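You operate a simulated robot arm through the tools that you are given. There is no shell and no other tool.

You are at the controls of a simulated robot arm. One attempt, no reset.

## Task
Put some things from the marble top away. At the end: the blue cloth from the marble top is in the cloths drawer; the cream tub (marked "YOGURT") from the marble top is in the cloths drawer; whatever was shut is shut again. Leave all else as you found it, and nothing knocked over (what rides in a drawer may roll over). Set down upright: cream tub.
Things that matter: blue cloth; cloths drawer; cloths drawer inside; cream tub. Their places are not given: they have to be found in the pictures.

It is judged by the outcome, as a careful person would: the job done as asked, and still so three seconds after it is handed in. It fails if anything else is knocked over, pushed out of place, dropped, spilled or broken. Flat cloth is picked up by pressing the open fingertips on it (5 to 10 N) and closing them slowly along it; thin cloth reads only 2 to 8 mm in the jaws.

## Robot
A 7-joint arm with a three-finger gripper, fixed in place. Base frame: the origin is on the floor under the middle of its stand, x ahead of it, y to its left, z up. Units: mm, degrees, N and s.
It reaches about 1342 mm from its shoulder. Its first joint turns from -166.0 to 166.0 degrees. Payload 2.69 kg.
Tool frame: the origin (TCP) lies between the finger pads and is the grasp point; the fingertips stand 30 mm ahead of it; z points along the fingers, y is the line along which they close. The gripper opens to 128 mm; its body begins 117 mm behind the TCP.
Orientation is that of the tool frame in the base frame, as [roll, pitch, yaw] about the fixed x, y, z axes, in that order (R = Rz(yaw) Ry(pitch) Rx(roll)). With the fingers straight down and closing along the base's y, the tool's x points along the base's -x, its y along +y and its z along -z.

## Interface
- The arm moves only by the tool step_arm. Its argument "plan" is a list of rows, each a list of 7 numbers: the gripper command, from -1 (shut) to 1 (fully open), values between in proportion, then the shift along the base's x, y, z in mm, then the turn, a rotation vector about the base's x, y, z in degrees. In form: [[hand, dx, dy, dz, wx, wy, wz], ...]. A call has 1 to 20 rows; each row is the pose to reach, as a shift and turn from the pose commanded when the call began. A row lasts 0.2 s, in which the tool goes at most 50 mm and 8.6 degrees; a call with a longer step from one row to the next is refused whole, and so is a gripper value outside its range. Where a pose cannot be reached the arm comes as near as it can. A force on the tool above 40 N (or 10 N above the force at the start of the call, whichever is more), or a blocked arm, ends the call early, and 0.2 s more pass. The fingers move at their own pace (about 127 mm/s each) and stop on an object; they squeeze with about 43 N. The grip force told is the motor's: it shows also when the fingers shut on nothing. Time passes only in rows, and 0.2 s behind the last, so rows that repeat a pose let the fingers close. It gives the time, the measured TCP pose, the force on the tool (base axes), the opening and the grip force at its end, in the units of the frame above (readings bear some noise), with the torque about the TCP (base axes, N m) and any sound that the robot's microphone picked up.
- Cameras (640 x 400 px; columns grow to the right, rows downward): "scene" is fixed at [219.7, 650.7, 1442.8]; the picture's right is [-0.99, -0.16, 0.00], its down [-0.05, 0.30, -0.95] and it looks along [0.16, -0.94, -0.30] (base axes); focal length 334 px, centre (320, 200). "wrist" rides on the gripper at [58, 54, -131] in the tool frame; the picture's right is [-0.68, 0.74, 0.00], its down [-0.62, -0.57, -0.55] and it looks along [-0.40, -0.37, 0.84] (tool axes); focal length 234 px, centre (320, 200).
- get_image(camera): a new picture of that camera. It takes no simulated time.
- raise_lower(by): moves the trunk up (or, below 0, down) by that many mm; the arm rides with it, the base frame stays. It gives what a move gives, with no picture.
- point_at(camera, pixels): for up to 12 pixels [column, row] of the newest picture of that camera ("zoom" is the newest enlarged one), the place [x, y, z] in the base frame of the surface seen there, good to about 3 mm. It takes no simulated time.
- enlarge(camera, box): a new picture of the part [left, top, right, bottom] of that camera's present view, enlarged. It takes no simulated time.
- job_done(): hands the job in; it is judged then, once.

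Open the gripper and draw the arm clear of the work before you hand the job in, unless the task says otherwise.

The tools are called after "Emit:" as a command line: name --pt "numbers of a row" for each row, then --argument value for the rest, lists and objects as JSON in quotes. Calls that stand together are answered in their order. step_arm: Moves the arm, as the interface text tells. Its arguments: {"type":"object","properties":{"plan":{"type":"array"}},"required":["plan"]} The other tools are called the same way: raise_lower (by) moves the trunk up or down; get_image (camera) takes a picture; point_at (camera, pixels) gives the place of the surface under pixels of a picture; enlarge (camera, box) takes an enlarged picture of a part of a camera's view; job_done () hands the job in.

At the start:

```text
clock: 0.0
position: [359.4, -426.3, 1153.0]
tool_rot: [-180.0, -0.1, 180.0]
contact_force: [0.7, 0.6, 0.1]
wrist_torque: [0.0, 0.0, -0.02]
finger_gap: 128.0
grasp_force: 0.0
trunk travel left (down, up): [-150.0, 200.0]
```

scene: 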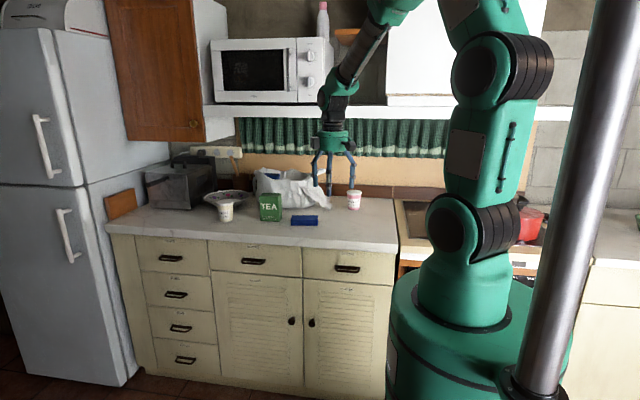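
wrist: 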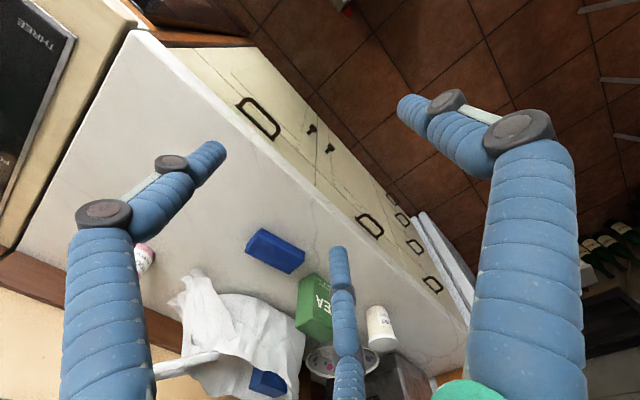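

The scene shows the counter with a cup at (226,210), green tea box at (270,207), blue item at (304,220), another cup at (354,200), and drawers with small labels. I enlarge these areas to read them.

Emit:
enlarge --camera "scene" --box '[190, 160, 380, 280]'

Emit:
enlarge --camera "scene" --box '[100, 220, 260, 380]'

Emit:
enlarge --camera "scene" --box '[200, 225, 400, 345]'

Emit:
enlarge --camera "wrist" --box '[120, 200, 440, 400]'

```text
3.33 times, centred on (285, 220) of scene
```

zoom: 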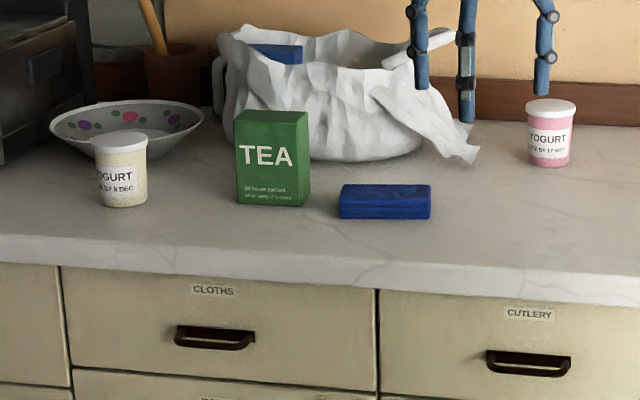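

```text
2.50 times, centred on (180, 300) of scene
```

zoom: 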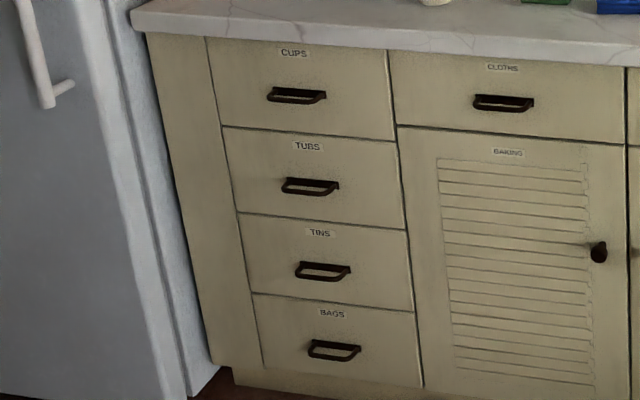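

```text
3.20 times, centred on (300, 285) of scene
```

zoom: 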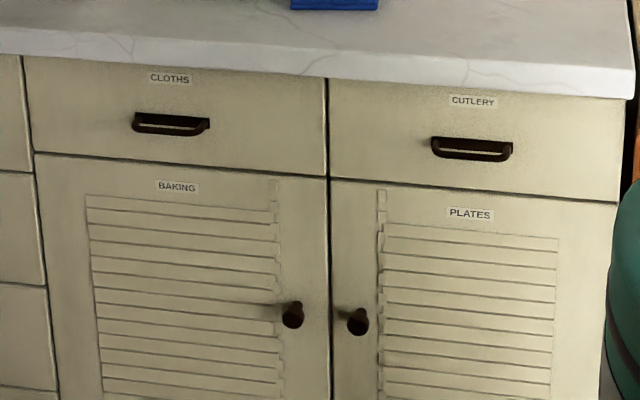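

```text
2.00 times, centred on (280, 300) of wrist
```

zoom: 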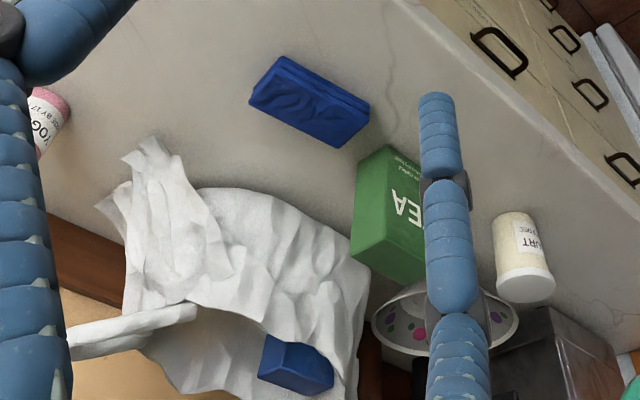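

The cream tub is at (226,210) and a blue item sits on the marble at (304,220), with another blue thing inside the white bag at about (273,175). I zoom further to tell which one is cloth.

Emit:
enlarge --camera "scene" --box '[280, 205, 330, 236]'

Emit:
enlarge --camera "scene" --box '[245, 160, 345, 222]'

Emit:
enlarge --camera "wrist" --box '[230, 215, 330, 285]'

Emit:
enlarge --camera "wrist" --box '[150, 330, 310, 400]'

Emit:
enlarge --camera "scene" --box '[190, 180, 260, 230]'

Emit:
point_at --camera "scene" --pixels '[[304, 217], [304, 223], [291, 219], [318, 219], [226, 200], [226, 212], [226, 221], [254, 262], [243, 261], [265, 262], [257, 240], [354, 200]]'

```text
12.80 times, centred on (305, 220) of scene
```

zoom: 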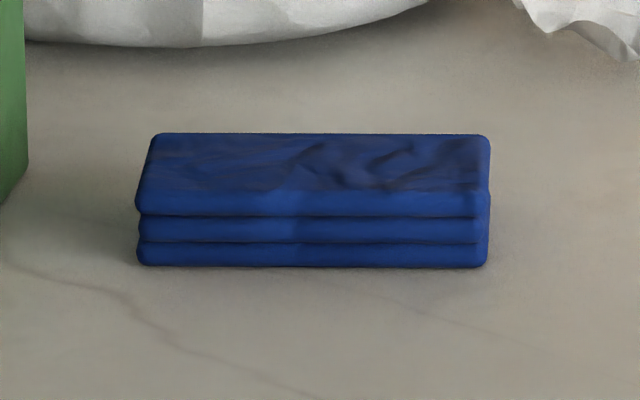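

```text
6.40 times, centred on (295, 191) of scene
```

zoom: 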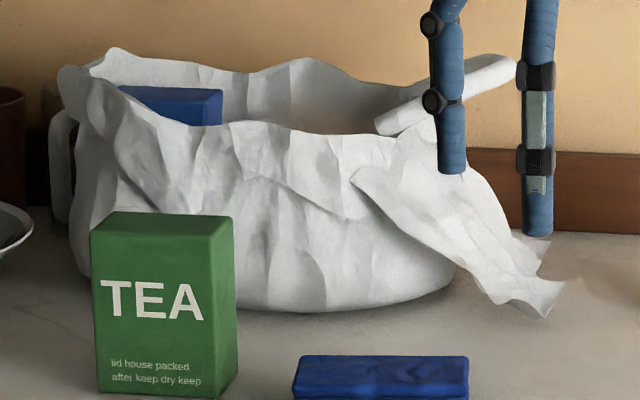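

```text
5.71 times, centred on (280, 250) of wrist
```

zoom: 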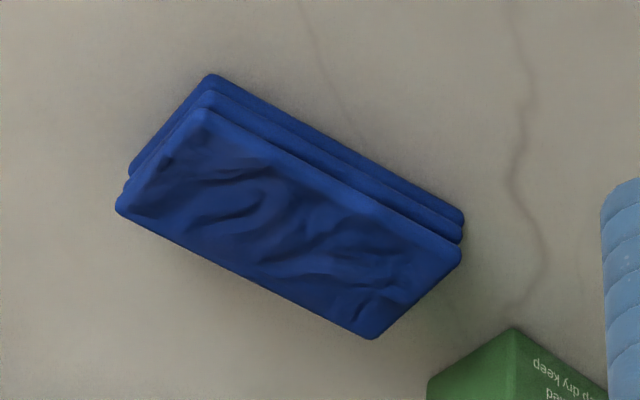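

```text
4.00 times, centred on (230, 365) of wrist
```

zoom: 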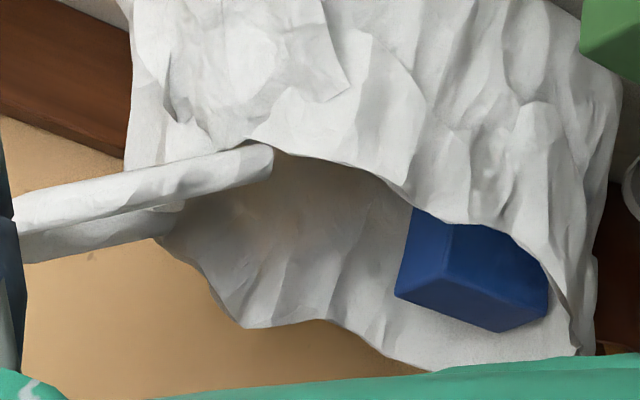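

```text
8.00 times, centred on (225, 205) of scene
```

zoom: 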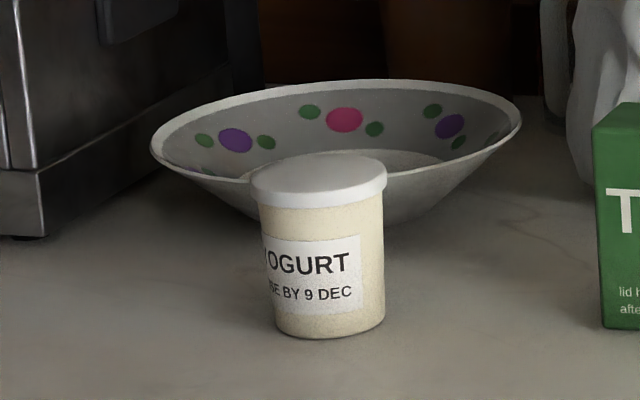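

```text
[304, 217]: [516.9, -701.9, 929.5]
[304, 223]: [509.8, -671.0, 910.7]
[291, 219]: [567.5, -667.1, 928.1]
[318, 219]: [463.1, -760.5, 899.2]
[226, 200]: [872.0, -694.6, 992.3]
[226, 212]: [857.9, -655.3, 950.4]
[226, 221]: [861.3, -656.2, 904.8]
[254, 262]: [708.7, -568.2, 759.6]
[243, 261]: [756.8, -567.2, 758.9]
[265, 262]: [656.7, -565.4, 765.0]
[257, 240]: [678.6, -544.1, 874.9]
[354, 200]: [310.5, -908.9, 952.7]
```

The folded blue stack at (304,220) is the cloth on the marble and the tub is at about x=860, y=-690. I gather geometry for the drawer face, handle, counter edge and tub.

Emit:
enlarge --camera "scene" --box '[200, 225, 310, 295]'

Emit:
point_at --camera "scene" --pixels '[[215, 250], [215, 265], [295, 255], [295, 272], [250, 270], [254, 226], [254, 235], [254, 239], [254, 243], [210, 243], [302, 250], [254, 258]]'

Emit:
enlarge --camera "wrist" --box '[330, 190, 450, 265]'

Emit:
point_at --camera "wrist" --pixels '[[370, 226], [375, 218], [362, 222], [380, 235], [377, 218], [366, 213], [340, 200], [350, 260]]'

```text
5.71 times, centred on (255, 260) of scene
```

zoom: 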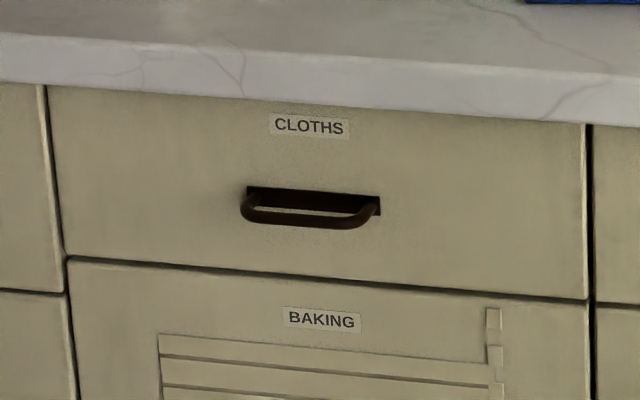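

```text
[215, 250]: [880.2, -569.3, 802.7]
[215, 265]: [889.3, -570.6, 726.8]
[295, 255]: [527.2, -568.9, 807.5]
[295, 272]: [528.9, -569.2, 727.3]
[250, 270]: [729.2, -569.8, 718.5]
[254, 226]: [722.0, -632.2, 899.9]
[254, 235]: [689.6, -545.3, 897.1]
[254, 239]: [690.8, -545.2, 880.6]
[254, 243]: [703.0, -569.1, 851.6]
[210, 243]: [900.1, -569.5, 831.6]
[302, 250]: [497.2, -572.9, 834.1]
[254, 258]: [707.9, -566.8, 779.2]
```

```text
5.33 times, centred on (390, 228) of wrist
```

zoom: 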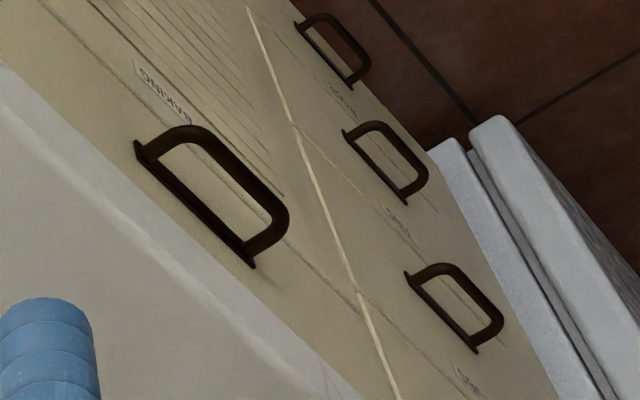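

```text
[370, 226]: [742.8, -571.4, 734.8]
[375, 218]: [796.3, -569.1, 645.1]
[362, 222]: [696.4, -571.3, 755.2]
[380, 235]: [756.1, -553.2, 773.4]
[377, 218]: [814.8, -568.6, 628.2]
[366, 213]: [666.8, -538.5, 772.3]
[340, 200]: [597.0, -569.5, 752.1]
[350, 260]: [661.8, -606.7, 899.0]
```

The handle is a D-shaped bar; I sample points on the bar in the latest wrist zoom at about (245,180) and its back plate at (190,200).

Emit:
point_at --camera "zoom" --pixels '[[182, 132], [220, 155], [240, 177], [262, 200], [280, 215], [268, 240], [145, 148], [195, 205], [245, 258], [160, 138], [215, 185], [60, 150]]'

Emit:
enlarge --camera "scene" --box '[230, 248, 280, 279]'

```text
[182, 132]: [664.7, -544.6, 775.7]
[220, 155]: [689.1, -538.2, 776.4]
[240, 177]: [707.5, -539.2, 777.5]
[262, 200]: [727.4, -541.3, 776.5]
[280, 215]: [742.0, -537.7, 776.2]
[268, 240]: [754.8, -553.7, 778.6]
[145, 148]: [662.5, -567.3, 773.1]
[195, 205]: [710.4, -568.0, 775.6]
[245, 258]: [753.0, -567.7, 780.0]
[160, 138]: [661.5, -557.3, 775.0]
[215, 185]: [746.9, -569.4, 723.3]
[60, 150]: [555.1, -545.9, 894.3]
```

```text
12.80 times, centred on (255, 264) of scene
```

zoom: 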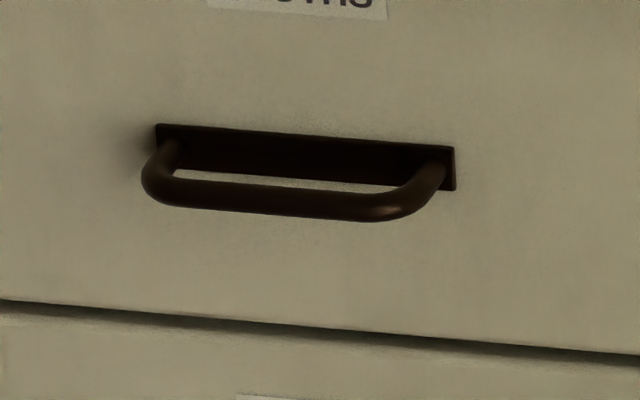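

I sample the bar in the new zoom at (260,200) to nail its centre height, plus more around the drawer edges.

Emit:
point_at --camera "zoom" --pixels '[[280, 188], [280, 200], [280, 208], [160, 180], [430, 180], [300, 150], [300, 170], [150, 260], [300, 320]]'

Emit:
enlarge --camera "wrist" --box '[290, 270, 450, 380]'

```text
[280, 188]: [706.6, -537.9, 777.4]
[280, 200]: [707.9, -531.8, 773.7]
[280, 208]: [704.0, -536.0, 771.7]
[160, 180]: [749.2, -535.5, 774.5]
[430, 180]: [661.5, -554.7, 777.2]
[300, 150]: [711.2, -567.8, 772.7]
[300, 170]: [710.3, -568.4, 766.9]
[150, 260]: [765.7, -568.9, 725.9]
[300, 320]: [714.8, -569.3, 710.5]
```

```text
3.64 times, centred on (370, 325) of wrist
```

zoom: 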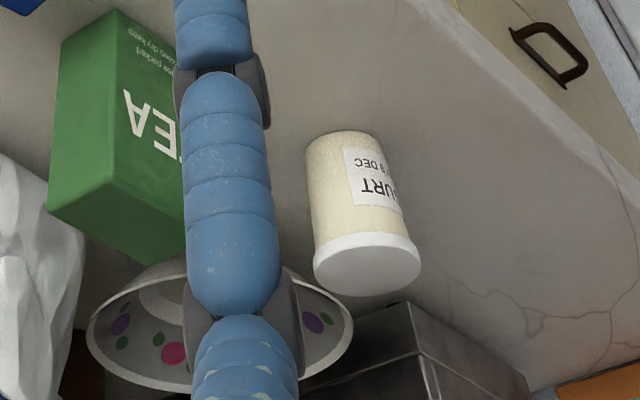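

Bar centre is about (708, -539, 772) and it spans x 662–755. Before grasping I close the fingers in free air to see how the three fingers converge in the wrist view.

Emit:
step_arm --pt "-0.2 0 0 0 0 0 0" --pt "-0.2 0 0 0 0 0 0" --pt "-0.2 0 0 0 0 0 0"

Emit:
get_image --camera "wrist"

Emit:
step_arm --pt "-1 0 0 0 0 0 0" --pt "-1 0 0 0 0 0 0" --pt "-1 0 0 0 0 0 0" --pt "-1 0 0 0 0 0 0"

Emit:
get_image --camera "wrist"

Emit:
get_image --camera "scene"

```text
clock: 0.8
position: [359.2, -426.5, 1152.8]
tool_rot: [179.9, 0.0, 180.0]
contact_force: [0.1, 0.1, -0.5]
wrist_torque: [-0.02, -0.04, -0.01]
finger_gap: 51.2
grasp_force: 0.1
trunk travel left (down, up): [-150.0, 200.0]
```

```text
taken
```

wrist: 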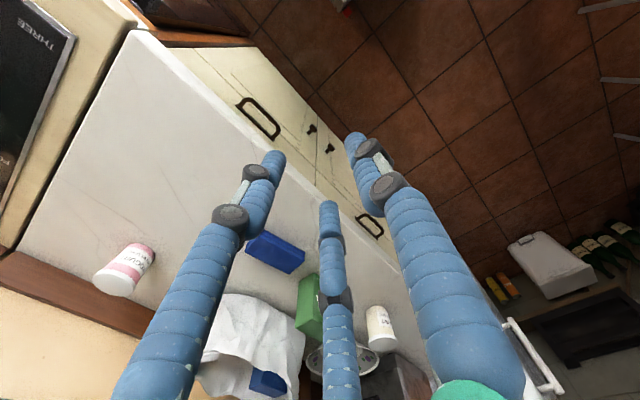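

```text
clock: 1.8
position: [359.8, -427.5, 1154.2]
tool_rot: [-180.0, 0.0, 180.0]
contact_force: [-0.9, -0.3, -1.0]
wrist_torque: [-0.02, 0.01, 0.03]
finger_gap: 2.2
grasp_force: 31.7
trunk travel left (down, up): [-150.0, 200.0]
```

```text
taken
```

wrist: 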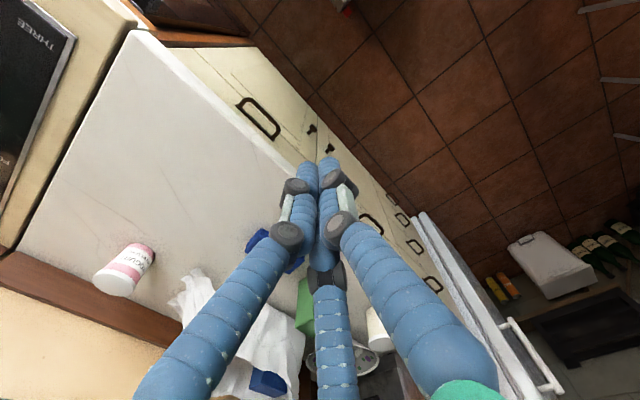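

```text
taken
```

scene: 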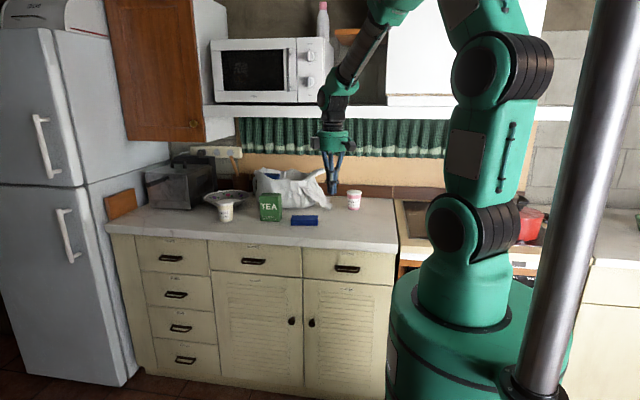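

The fingers converge symmetrically to the centre, so one finger opposes two across the bar. I move the hand to in front of the drawer while tilting it so the fingers point along -y (rotation -90° about x).

Emit:
step_arm --pt "0 32 11 -14 -8.18 0 0" --pt "0 64 23 -27 -16.36 0 0" --pt "0 95 34 -41 -24.55 0 0" --pt "0 127 46 -55 -32.73 0 0" --pt "0 159 57 -68 -40.91 0 0" --pt "0 190 69 -82 -49.09 0 0" --pt "0 222 80 -95 -57.27 0 0" --pt "0 254 92 -109 -65.45 0 0" --pt "0 286 103 -123 -73.64 0 0" --pt "0 317 115 -136 -81.82 0 0" --pt "0 349 126 -150 -90 0 0" --pt "0 349 126 -150 -90 0 0"

Emit:
get_image --camera "scene"

Emit:
get_image --camera "wrist"

```text
clock: 4.4
position: [708.3, -302.3, 1002.8]
tool_rot: [-89.8, -0.1, -179.9]
contact_force: [0.4, 0.7, -0.8]
wrist_torque: [-0.1, 0.05, -0.07]
finger_gap: 63.8
grasp_force: 0.0
trunk travel left (down, up): [-150.0, 200.0]
```

```text
taken
```

scene: 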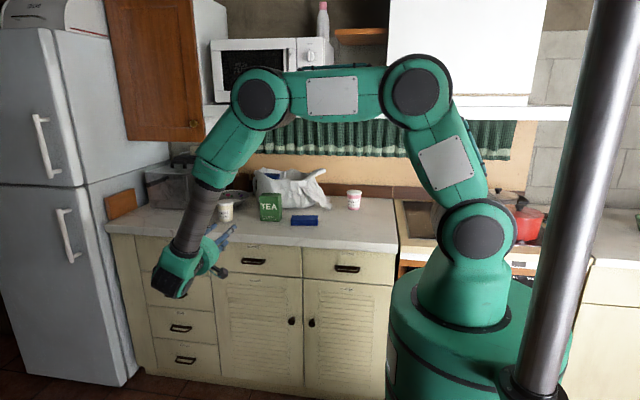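

```text
taken
```

wrist: 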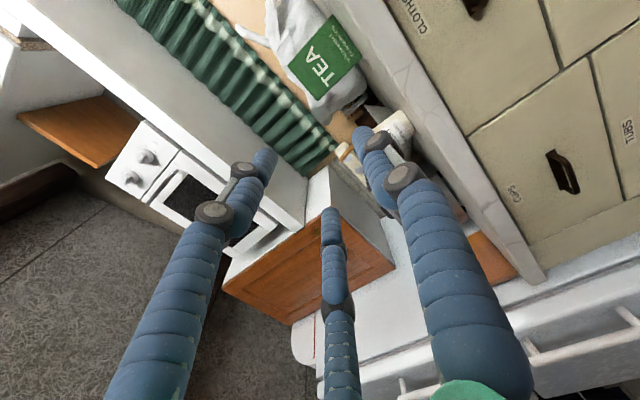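

The hand is in front of the drawer at (708,-302,1003), fingers pointing at the cabinet. I lower it to the bar height z=772 at a safe distance.

Emit:
step_arm --pt "0 0 0 -46 0 0 0" --pt "0 0 0 -92 0 0 0" --pt "0 0 0 -138 0 0 0" --pt "0 0 0 -184 0 0 0" --pt "0 0 -20 -231 0 0 0" --pt "0 0 -60 -231 0 0 0" --pt "0 0 -100 -231 0 0 0" --pt "0 0 -130 -231 0 0 0" --pt "0 0 -130 -231 0 0 0"

Emit:
get_image --camera "scene"

Emit:
get_image --camera "wrist"

```text
refused: row 5 steps farther than a row can; nothing moved
```

```text
taken
```

scene: 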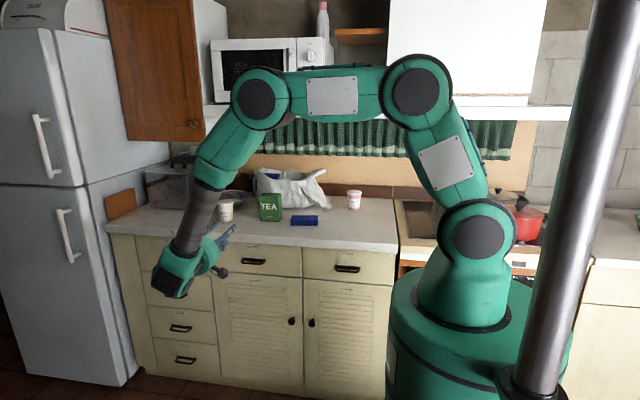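

```text
taken
```

wrist: 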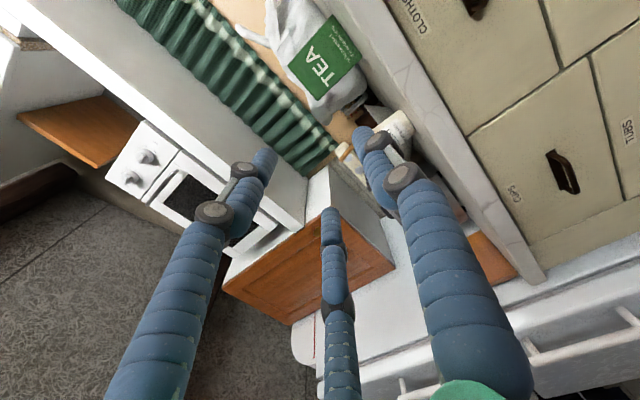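

The plan was refused because one row stepped more than 50 mm; I resend with smaller steps, lowering to z=772 and easing forward to y about -430.

Emit:
step_arm --pt "0 0 0 -46 0 0 0" --pt "0 0 0 -92 0 0 0" --pt "0 0 0 -138 0 0 0" --pt "0 0 0 -184 0 0 0" --pt "0 0 0 -231 0 0 0" --pt "0 0 -40 -231 0 0 0" --pt "0 0 -80 -231 0 0 0" --pt "0 0 -110 -231 0 0 0" --pt "0 0 -130 -231 0 0 0" --pt "0 0 -130 -231 0 0 0"

Emit:
get_image --camera "scene"

Emit:
get_image --camera "wrist"

```text
clock: 6.6
position: [707.4, -431.3, 771.2]
tool_rot: [-90.0, 0.0, 180.0]
contact_force: [0.4, 0.3, 0.1]
wrist_torque: [-0.02, 0.0, 0.02]
finger_gap: 63.7
grasp_force: 0.0
trunk travel left (down, up): [-150.0, 200.0]
```

```text
taken
```

scene: 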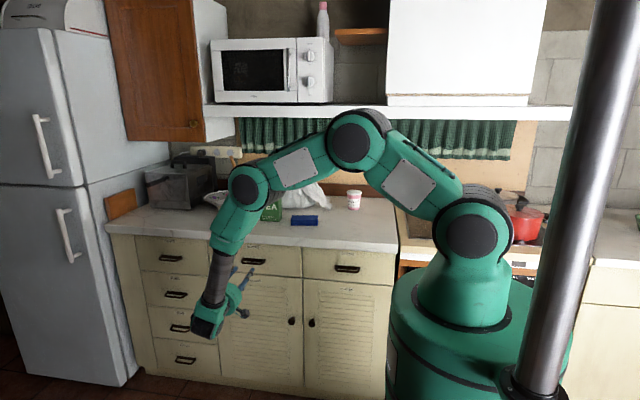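

```text
taken
```

wrist: 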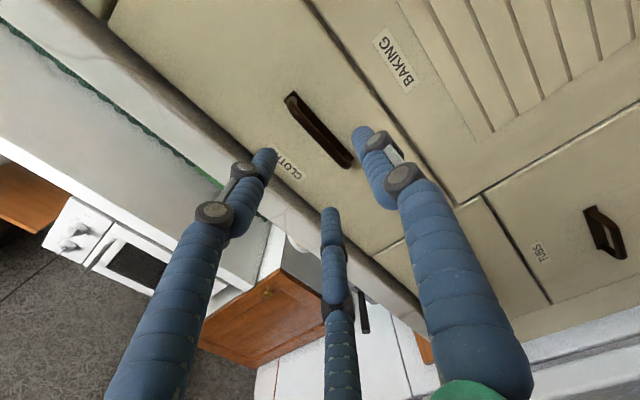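

The handle bar now lies between the fingertips in the wrist view, running from (290,97) to (345,165). I check its place once more before going in.

Emit:
point_at --camera "wrist" --pixels '[[296, 106], [318, 131], [340, 157], [322, 128], [312, 133]]'

Emit:
enlarge --camera "wrist" --box '[240, 60, 400, 160]'

```text
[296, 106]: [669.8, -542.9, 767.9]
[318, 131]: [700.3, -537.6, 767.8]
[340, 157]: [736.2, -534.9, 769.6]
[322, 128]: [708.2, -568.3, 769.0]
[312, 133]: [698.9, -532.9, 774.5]
```

```text
4.00 times, centred on (320, 110) of wrist
```

zoom: 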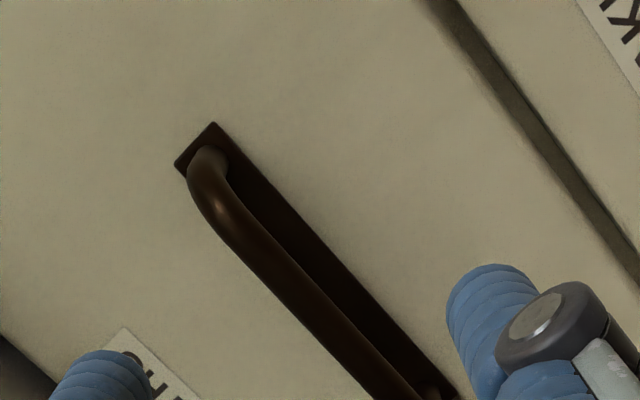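

Bar confirmed at y about -538, z about 772. I advance 96 mm so the tips stop short of the face, then close the fingers on the bar.

Emit:
step_arm --pt "0 0 -35 1 0 0 0" --pt "0 0 -65 1 0 0 0" --pt "0 0 -85 1 0 0 0" --pt "0 0 -96 1 0 0 0" --pt "0 0 -96 1 0 0 0" --pt "-0.5 0 -96 1 0 0 0" --pt "-1 0 -96 1 0 0 0" --pt "-1 0 -96 1 0 0 0" --pt "-1 0 -96 1 0 0 0" --pt "-1 0 -96 1 0 0 0"

Emit:
get_image --camera "wrist"

Emit:
enlarge --camera "scene" --box '[190, 225, 310, 345]'

```text
clock: 8.8
position: [706.7, -526.2, 776.0]
tool_rot: [-89.9, 0.2, 180.0]
contact_force: [-11.4, -0.5, 31.1]
wrist_torque: [-0.32, 0.18, -0.56]
finger_gap: 16.3
grasp_force: 41.9
trunk travel left (down, up): [-150.0, 200.0]
```

```text
taken
```

wrist: 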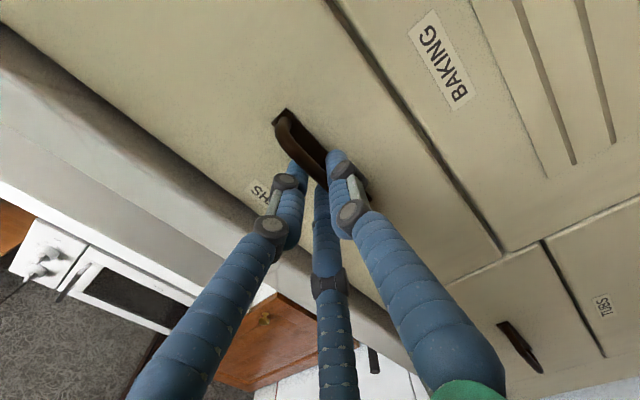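

```text
3.33 times, centred on (250, 285) of scene
```

zoom: 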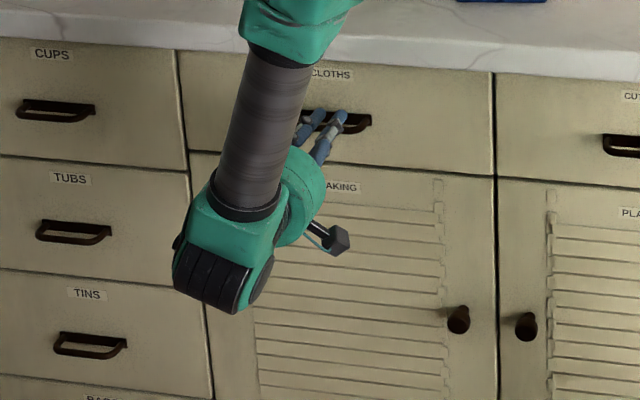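

The fingers hold the bar (gap 16 mm, grip 42 N), but the tool is pushed up 31 N, so I relieve 4 mm upward and then begin pulling gently.

Emit:
step_arm --pt "-1 0 0 2 0 0 0" --pt "-1 0 0 4 0 0 0" --pt "-1 0 0 4 0 0 0"

```text
clock: 9.6
position: [706.2, -525.0, 775.6]
tool_rot: [-90.0, -0.2, 179.9]
contact_force: [-9.6, 0.4, 6.7]
wrist_torque: [-0.11, -0.04, 0.12]
finger_gap: 16.1
grasp_force: 41.7
trunk travel left (down, up): [-150.0, 200.0]
```

The vertical load is down to 7 N. Now I pull the drawer along +y in small steps.

Emit:
step_arm --pt "-1 -1 10 4 0 0 0" --pt "-1 -1 22 4 0 0 0" --pt "-1 -1 36 4 0 0 0" --pt "-1 -1 52 4 0 0 0" --pt "-1 -1 70 4 0 0 0" --pt "-1 -1 88 4 0 0 0" --pt "-1 -1 100 4 0 0 0" --pt "-1 -1 100 4 0 0 0"

Emit:
get_image --camera "scene"

```text
clock: 10.7
position: [706.7, -473.2, 776.8]
tool_rot: [-90.3, -0.2, -179.9]
contact_force: [9.7, 0.4, -14.7]
wrist_torque: [0.09, -0.21, 0.81]
finger_gap: 16.2
grasp_force: 42.2
trunk travel left (down, up): [-150.0, 200.0]
stopped in row 5: the force on the tool passed its limit at 41 N (the readings are from after the stop); the commanded pose is now the measured one
```

```text
taken
```

scene: 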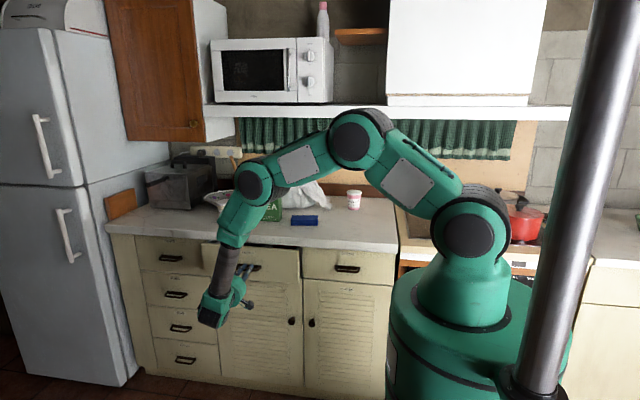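

The drawer is about 52 mm open and the call stopped on force. I continue more slowly with a slight lowering to relieve the -15 N vertical load.

Emit:
step_arm --pt "-1 0 0 -1 0 0 0" --pt "-1 0 8 -1.5 0 0 0" --pt "-1 0 18 -1.5 0 0 0" --pt "-1 0 28 -1.5 0 0 0" --pt "-1 0 38 -1.5 0 0 0" --pt "-1 0 48 -1.5 0 0 0" --pt "-1 0 58 -1.5 0 0 0" --pt "-1 0 68 -1.5 0 0 0" --pt "-1 0 78 -1.5 0 0 0" --pt "-1 0 88 -1.5 0 0 0" --pt "-1 0 98 -1.5 0 0 0" --pt "-1 0 98 -1.5 0 0 0"

```text
clock: 13.3
position: [706.5, -373.4, 776.2]
tool_rot: [-90.2, -0.2, 179.9]
contact_force: [18.8, 0.5, -3.9]
wrist_torque: [0.06, -0.23, 0.12]
finger_gap: 16.2
grasp_force: 42.1
trunk travel left (down, up): [-150.0, 200.0]
```

The drawer is about 152 mm open with small loads. I continue pulling another 130 mm, shifting x by +1 mm to ease the side force.

Emit:
step_arm --pt "-1 1 5 0 0 0 0" --pt "-1 1.5 14 0 0 0 0" --pt "-1 1.5 24 0 0 0 0" --pt "-1 1.5 34 0 0 0 0" --pt "-1 1.5 44 0 0 0 0" --pt "-1 1.5 54 0 0 0 0" --pt "-1 1.5 64 0 0 0 0" --pt "-1 1.5 74 0 0 0 0" --pt "-1 1.5 84 0 0 0 0" --pt "-1 1.5 94 0 0 0 0" --pt "-1 1.5 104 0 0 0 0" --pt "-1 1.5 114 0 0 0 0" --pt "-1 1.5 124 0 0 0 0" --pt "-1 1.5 130 0 0 0 0" --pt "-1 1.5 130 0 0 0 0"

Emit:
get_image --camera "scene"

Emit:
get_image --camera "wrist"

```text
clock: 16.5
position: [706.3, -244.2, 775.9]
tool_rot: [-90.2, -0.3, 180.0]
contact_force: [-14.6, 1.5, -24.4]
wrist_torque: [0.27, -0.12, 0.14]
finger_gap: 16.3
grasp_force: 42.2
trunk travel left (down, up): [-150.0, 200.0]
```

```text
taken
```

scene: 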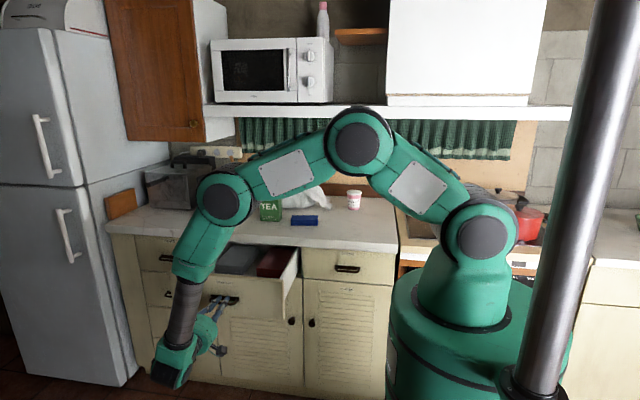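

```text
taken
```

wrist: 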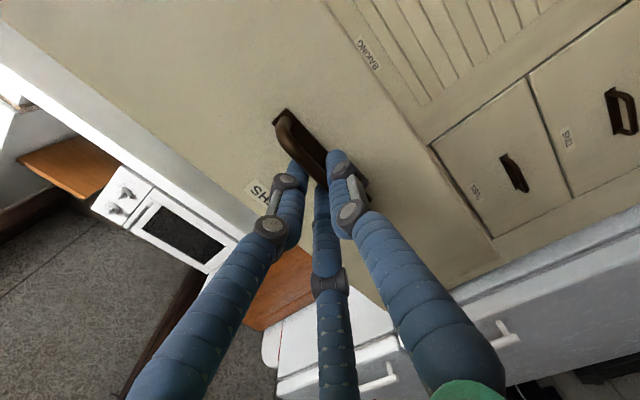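

The drawer is about 282 mm open and has contents (grey at (238,258), dark red at (275,262)). I look closer.

Emit:
enlarge --camera "scene" --box '[190, 235, 310, 310]'

Emit:
point_at --camera "scene" --pixels '[[238, 258], [238, 270], [275, 262], [265, 276], [290, 270], [255, 280], [225, 272], [282, 280], [298, 255], [230, 281], [270, 290]]'

```text
5.33 times, centred on (250, 272) of scene
```

zoom: 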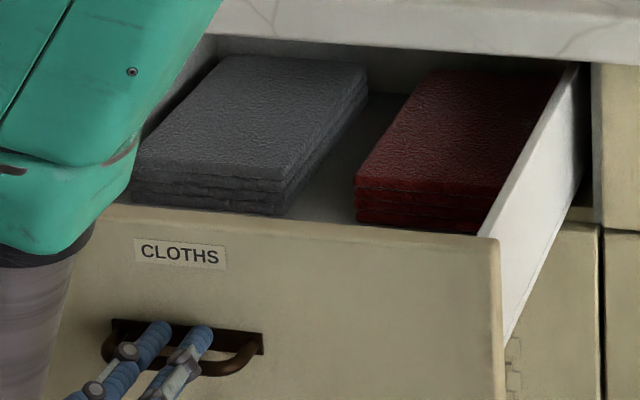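

```text
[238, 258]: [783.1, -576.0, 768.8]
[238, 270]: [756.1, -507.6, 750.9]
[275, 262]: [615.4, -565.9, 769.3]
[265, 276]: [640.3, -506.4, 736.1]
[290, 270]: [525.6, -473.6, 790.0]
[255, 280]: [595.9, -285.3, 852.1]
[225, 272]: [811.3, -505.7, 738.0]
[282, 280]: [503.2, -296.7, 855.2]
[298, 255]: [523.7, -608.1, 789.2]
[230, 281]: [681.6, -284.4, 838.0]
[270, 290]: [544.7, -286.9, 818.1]
```

Two stacks (grey, red) occupy the back of the drawer; their fronts end at y about -507, so there's free floor from about y=-505 to y=-305. I release the handle and back off straight.

Emit:
step_arm --pt "-0.6 0 0 0 0 0 0" --pt "-0.2 0 0 0 0 0 0" --pt "0 0 0 0 0 0 0" --pt "0 0 0 0 0 0 0" --pt "0 0 15 0 0 0 0" --pt "0 0 40 0 0 0 0" --pt "0 0 70 0 0 0 0" --pt "0 0 80 0 0 0 0" --pt "0 0 80 0 0 0 0"

Emit:
get_image --camera "wrist"

Emit:
enlarge --camera "scene" --box '[130, 235, 310, 395]'

```text
clock: 18.5
position: [708.2, -165.0, 776.5]
tool_rot: [-90.2, -0.3, 180.0]
contact_force: [0.4, 0.4, 0.2]
wrist_torque: [0.05, -0.01, 0.02]
finger_gap: 64.0
grasp_force: 0.1
trunk travel left (down, up): [-150.0, 200.0]
```

```text
taken
```

wrist: 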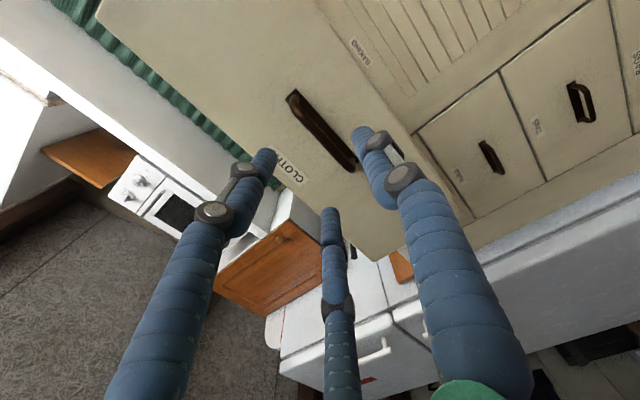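

```text
2.50 times, centred on (220, 315) of scene
```

zoom: 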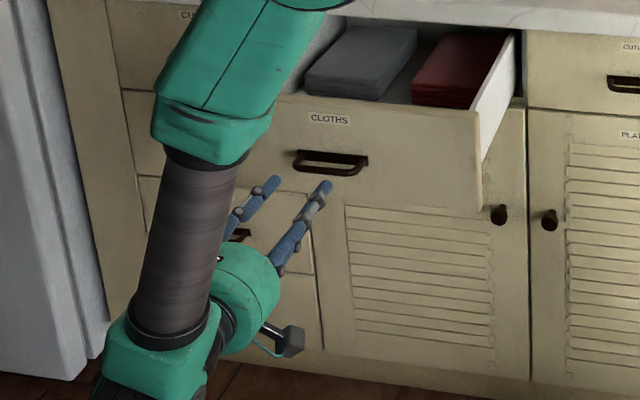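

Handle released with no residual force and the drawer stayed open. I raise the hand and turn it back to fingers-down.

Emit:
step_arm --pt "0 0 0 46 0 0 0" --pt "0 0 0 92 0 0 0" --pt "0 0 0 138 0 0 0" --pt "0 0 0 184 8.2 0 0" --pt "0 0 -10 230 16.4 0 0" --pt "0 0 -20 274 24.6 0 0" --pt "0 0 -30 316 32.8 0 0" --pt "0 -10 -40 350 41 0 0" --pt "0 -20 -50 374 49.2 0 0" --pt "0 -30 -70 374 57.4 0 0" --pt "0 -50 -90 374 65.6 0 0" --pt "0 -70 -110 374 73.8 0 0" --pt "0 -90 -130 374 82 0 0" --pt "0 -110 -150 374 90.2 0 0" --pt "0 -110 -150 374 90.2 0 0"

Emit:
get_image --camera "scene"

Emit:
get_image --camera "wrist"

```text
clock: 21.7
position: [595.6, -313.9, 1152.3]
tool_rot: [179.5, 0.1, -179.8]
contact_force: [0.7, -0.4, -0.7]
wrist_torque: [0.06, -0.01, -0.02]
finger_gap: 64.3
grasp_force: 0.0
trunk travel left (down, up): [-150.0, 200.0]
```

```text
taken
```

scene: 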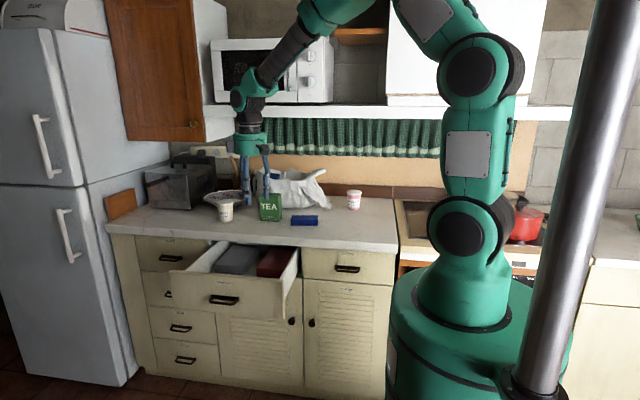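

```text
taken
```

wrist: 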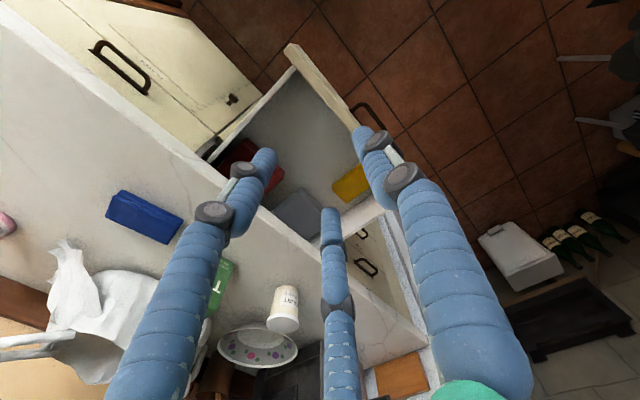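

The wrist view shows also a yellow item in the drawer front at (352,183). I zoom both views to map the drawer's inside.

Emit:
enlarge --camera "wrist" --box '[200, 40, 420, 240]'

Emit:
point_at --camera "wrist" --pixels '[[352, 183], [340, 190], [300, 150], [320, 120], [290, 100], [300, 205], [345, 205], [350, 130], [330, 160], [300, 70]]'

Emit:
enlarge --camera "scene" --box '[160, 230, 310, 325]'

```text
2.00 times, centred on (310, 140) of wrist
```

zoom: 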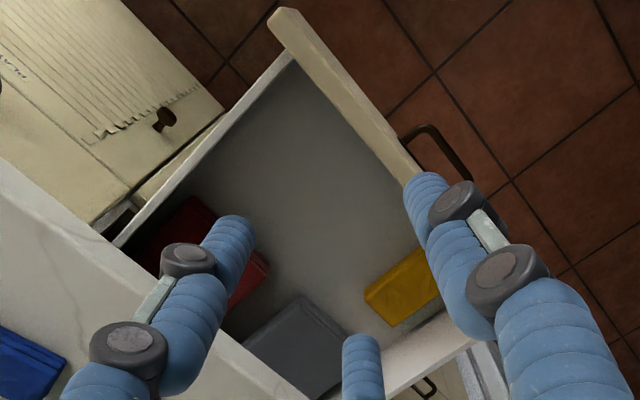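

```text
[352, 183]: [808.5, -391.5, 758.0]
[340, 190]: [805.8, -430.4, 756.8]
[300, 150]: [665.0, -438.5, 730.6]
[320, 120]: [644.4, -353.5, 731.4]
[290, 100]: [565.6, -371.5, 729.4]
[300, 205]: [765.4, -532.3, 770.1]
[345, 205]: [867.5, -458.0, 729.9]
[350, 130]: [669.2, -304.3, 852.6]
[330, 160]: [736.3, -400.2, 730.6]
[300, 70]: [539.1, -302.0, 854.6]
```

```text
4.21 times, centred on (235, 278) of scene
```

zoom: 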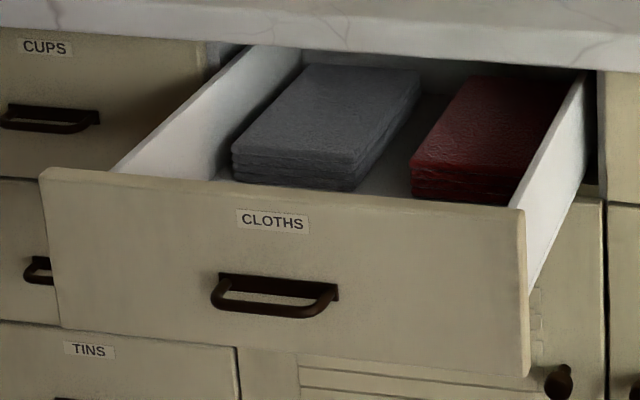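

The drawer floor is at z=730 with free space roughly x 550–770, y -500 to -310; the yellow item sits around x≥780. Now I zoom on the blue cloth in the wrist view at (143,215) to get its corners.

Emit:
enlarge --camera "wrist" --box '[90, 180, 250, 280]'

```text
4.00 times, centred on (170, 230) of wrist
```

zoom: 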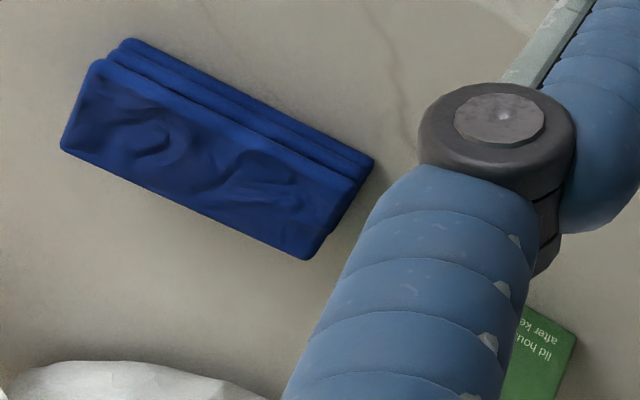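

I sample the cloth's top corners and base edges in this zoom.

Emit:
point_at --camera "zoom" --pixels '[[70, 145], [100, 70], [345, 185], [305, 250], [200, 155], [130, 45], [368, 160], [330, 230], [60, 170], [180, 215], [520, 390], [60, 375]]'

Emit:
point_at --camera "scene" --pixels '[[291, 217], [317, 217], [304, 216], [292, 225], [317, 225], [282, 216], [281, 200], [265, 195], [278, 194], [322, 208], [330, 206], [300, 206]]'

```text
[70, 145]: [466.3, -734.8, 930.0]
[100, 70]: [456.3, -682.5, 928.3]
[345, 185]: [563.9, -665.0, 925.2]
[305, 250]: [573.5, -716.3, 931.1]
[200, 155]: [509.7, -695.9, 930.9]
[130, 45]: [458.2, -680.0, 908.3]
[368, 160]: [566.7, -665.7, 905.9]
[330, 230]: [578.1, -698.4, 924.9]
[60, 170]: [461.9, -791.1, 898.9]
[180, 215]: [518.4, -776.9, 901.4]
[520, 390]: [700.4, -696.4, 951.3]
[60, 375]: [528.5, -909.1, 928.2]
```

```text
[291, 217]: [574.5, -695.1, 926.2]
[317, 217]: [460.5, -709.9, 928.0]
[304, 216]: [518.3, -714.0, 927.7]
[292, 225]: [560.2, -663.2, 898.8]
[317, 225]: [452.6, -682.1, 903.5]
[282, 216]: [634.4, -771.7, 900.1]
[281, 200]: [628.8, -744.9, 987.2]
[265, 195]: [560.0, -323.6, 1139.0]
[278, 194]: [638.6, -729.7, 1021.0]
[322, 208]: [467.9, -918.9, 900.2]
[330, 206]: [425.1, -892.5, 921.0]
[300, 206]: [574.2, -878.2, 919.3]
```

The cloth's long axis runs about 9.5° off x, centre (515,-700), top z 930. The tea box is close on its +x side, so I sample its edges before choosing the hand pose.

Emit:
get_image --camera "scene"

Emit:
point_at --camera "scene" --pixels '[[277, 218], [279, 218], [280, 214], [281, 208], [278, 200], [280, 200], [270, 218], [263, 218], [277, 205], [288, 210], [330, 190], [322, 196]]'

Emit:
enlarge --camera "scene" --box '[250, 180, 330, 235]'

```text
taken
```

scene: 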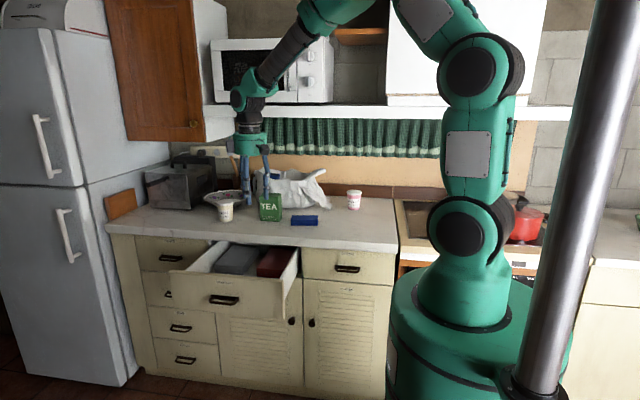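

```text
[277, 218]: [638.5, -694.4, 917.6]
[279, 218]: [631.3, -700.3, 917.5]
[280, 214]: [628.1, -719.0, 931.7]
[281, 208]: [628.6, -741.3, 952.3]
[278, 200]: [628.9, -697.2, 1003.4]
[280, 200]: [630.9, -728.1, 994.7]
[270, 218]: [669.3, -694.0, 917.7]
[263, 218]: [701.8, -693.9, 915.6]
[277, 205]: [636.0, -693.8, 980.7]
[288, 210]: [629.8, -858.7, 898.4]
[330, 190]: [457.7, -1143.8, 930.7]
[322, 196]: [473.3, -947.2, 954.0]
```

```text
7.27 times, centred on (290, 208) of scene
```

zoom: 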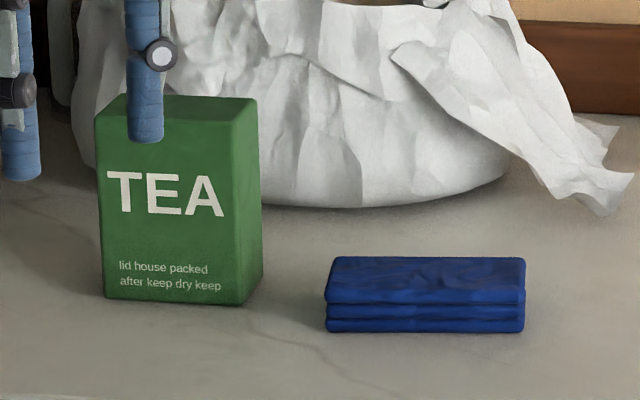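

Tea box occupies x≥629, y -694 to -745, so I use a partial opening (108 mm) for clearance. I move above the cloth at (517,-713,1060), yawed 9.5° to square up with it.

Emit:
step_arm --pt "0.69 -8 -40 -5 0 0 1" --pt "0.69 -16 -80 -10 0 0 2" --pt "0.69 -24 -120 -15 0 0 3" --pt "0.69 -32 -160 -20 0 0 4" --pt "0.69 -40 -200 -25 0.1 0 5" --pt "0.69 -48 -240 -35 0.2 0 6" --pt "0.69 -56 -280 -50 0.3 0 7" --pt "0.69 -64 -320 -65 0.3 0 8" --pt "0.69 -72 -360 -80 0.3 0 9" --pt "0.69 -78.4 -398.9 -92 0.3 0 9.5" --pt "0.69 -78.4 -398.9 -92 0.3 0 9.5"

Emit:
get_image --camera "wrist"

Emit:
get_image --camera "scene"

```text
clock: 24.1
position: [515.8, -714.7, 1057.7]
tool_rot: [179.2, 0.0, -170.3]
contact_force: [-1.1, 0.2, -0.1]
wrist_torque: [0.04, 0.01, 0.04]
finger_gap: 108.2
grasp_force: 0.0
trunk travel left (down, up): [-150.0, 200.0]
```

```text
taken
```

wrist: 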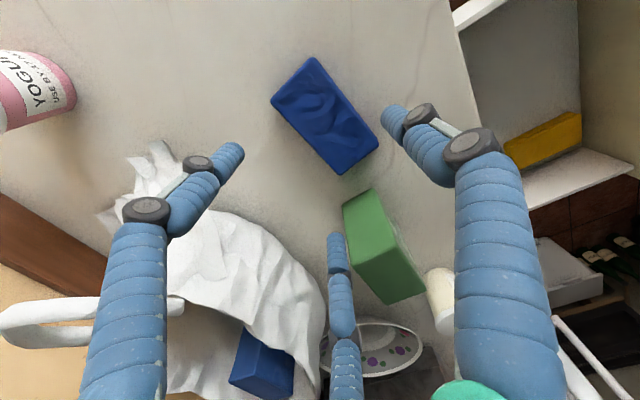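

```text
taken
```

scene: 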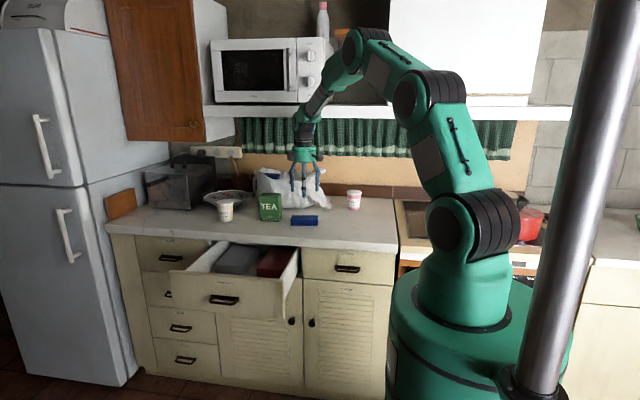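

The hand is over the cloth at (325,115) in the wrist view with the three fingers around it. I refine the cloth's corners from this nearer view.

Emit:
enlarge --camera "wrist" --box '[240, 40, 400, 190]'

```text
2.67 times, centred on (320, 115) of wrist
```

zoom: 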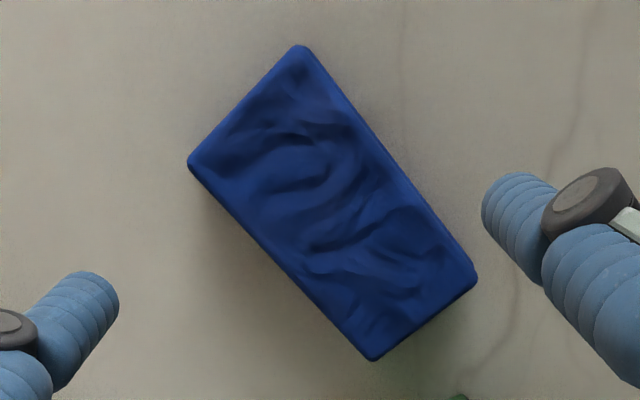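

Emit:
point_at --camera "zoom" --pixels '[[300, 52], [195, 162], [470, 275], [374, 352], [335, 200], [388, 165], [280, 262], [245, 108], [425, 315]]'

```text
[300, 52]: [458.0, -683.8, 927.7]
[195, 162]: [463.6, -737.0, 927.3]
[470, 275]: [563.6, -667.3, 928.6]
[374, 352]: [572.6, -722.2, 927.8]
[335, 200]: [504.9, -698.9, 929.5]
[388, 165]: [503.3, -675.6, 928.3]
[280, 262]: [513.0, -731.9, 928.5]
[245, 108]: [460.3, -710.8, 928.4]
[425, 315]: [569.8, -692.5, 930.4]
```

Refined cloth: centre (514.5,-702), yaw about 8.5°, width about 58. The hand is nearly aligned; I descend 118 mm with small tilt/yaw corrections, keeping the tips above the marble.

Emit:
step_arm --pt "0.69 0 0 -25 -0.4 0 -0.5" --pt "0.69 0 0 -50 -0.8 0 -1" --pt "0.69 0 0 -72 -0.8 0 -1" --pt "0.69 0 0 -92 -0.8 0 -1" --pt "0.69 0 0 -107 -0.8 0 -1" --pt "0.69 0 0 -118 -0.8 0 -1" --pt "0.69 0 0 -118 -0.8 0 -1"

Emit:
get_image --camera "wrist"

Emit:
enlarge --camera "scene" --box '[240, 140, 370, 240]'

```text
clock: 25.7
position: [519.6, -716.3, 940.1]
tool_rot: [-179.9, -0.3, -171.3]
contact_force: [-0.5, -0.8, -0.8]
wrist_torque: [0.01, 0.02, 0.02]
finger_gap: 107.9
grasp_force: 0.0
trunk travel left (down, up): [-150.0, 200.0]
```

```text
taken
```

wrist: 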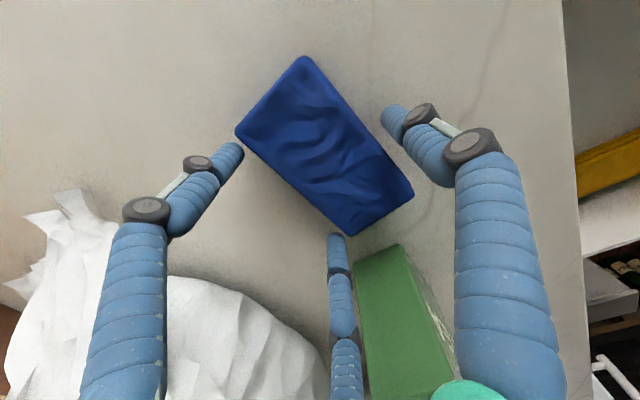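

```text
4.00 times, centred on (305, 190) of scene
```

zoom: 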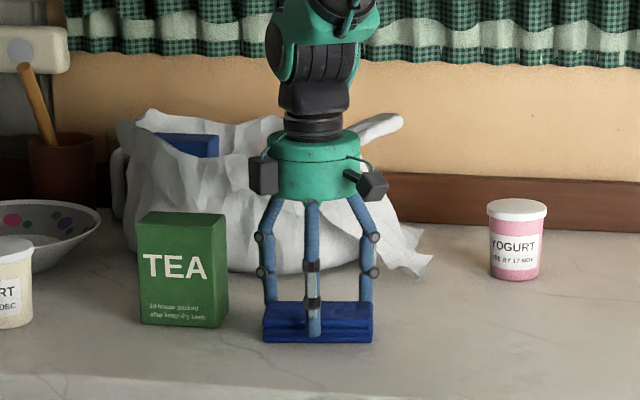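

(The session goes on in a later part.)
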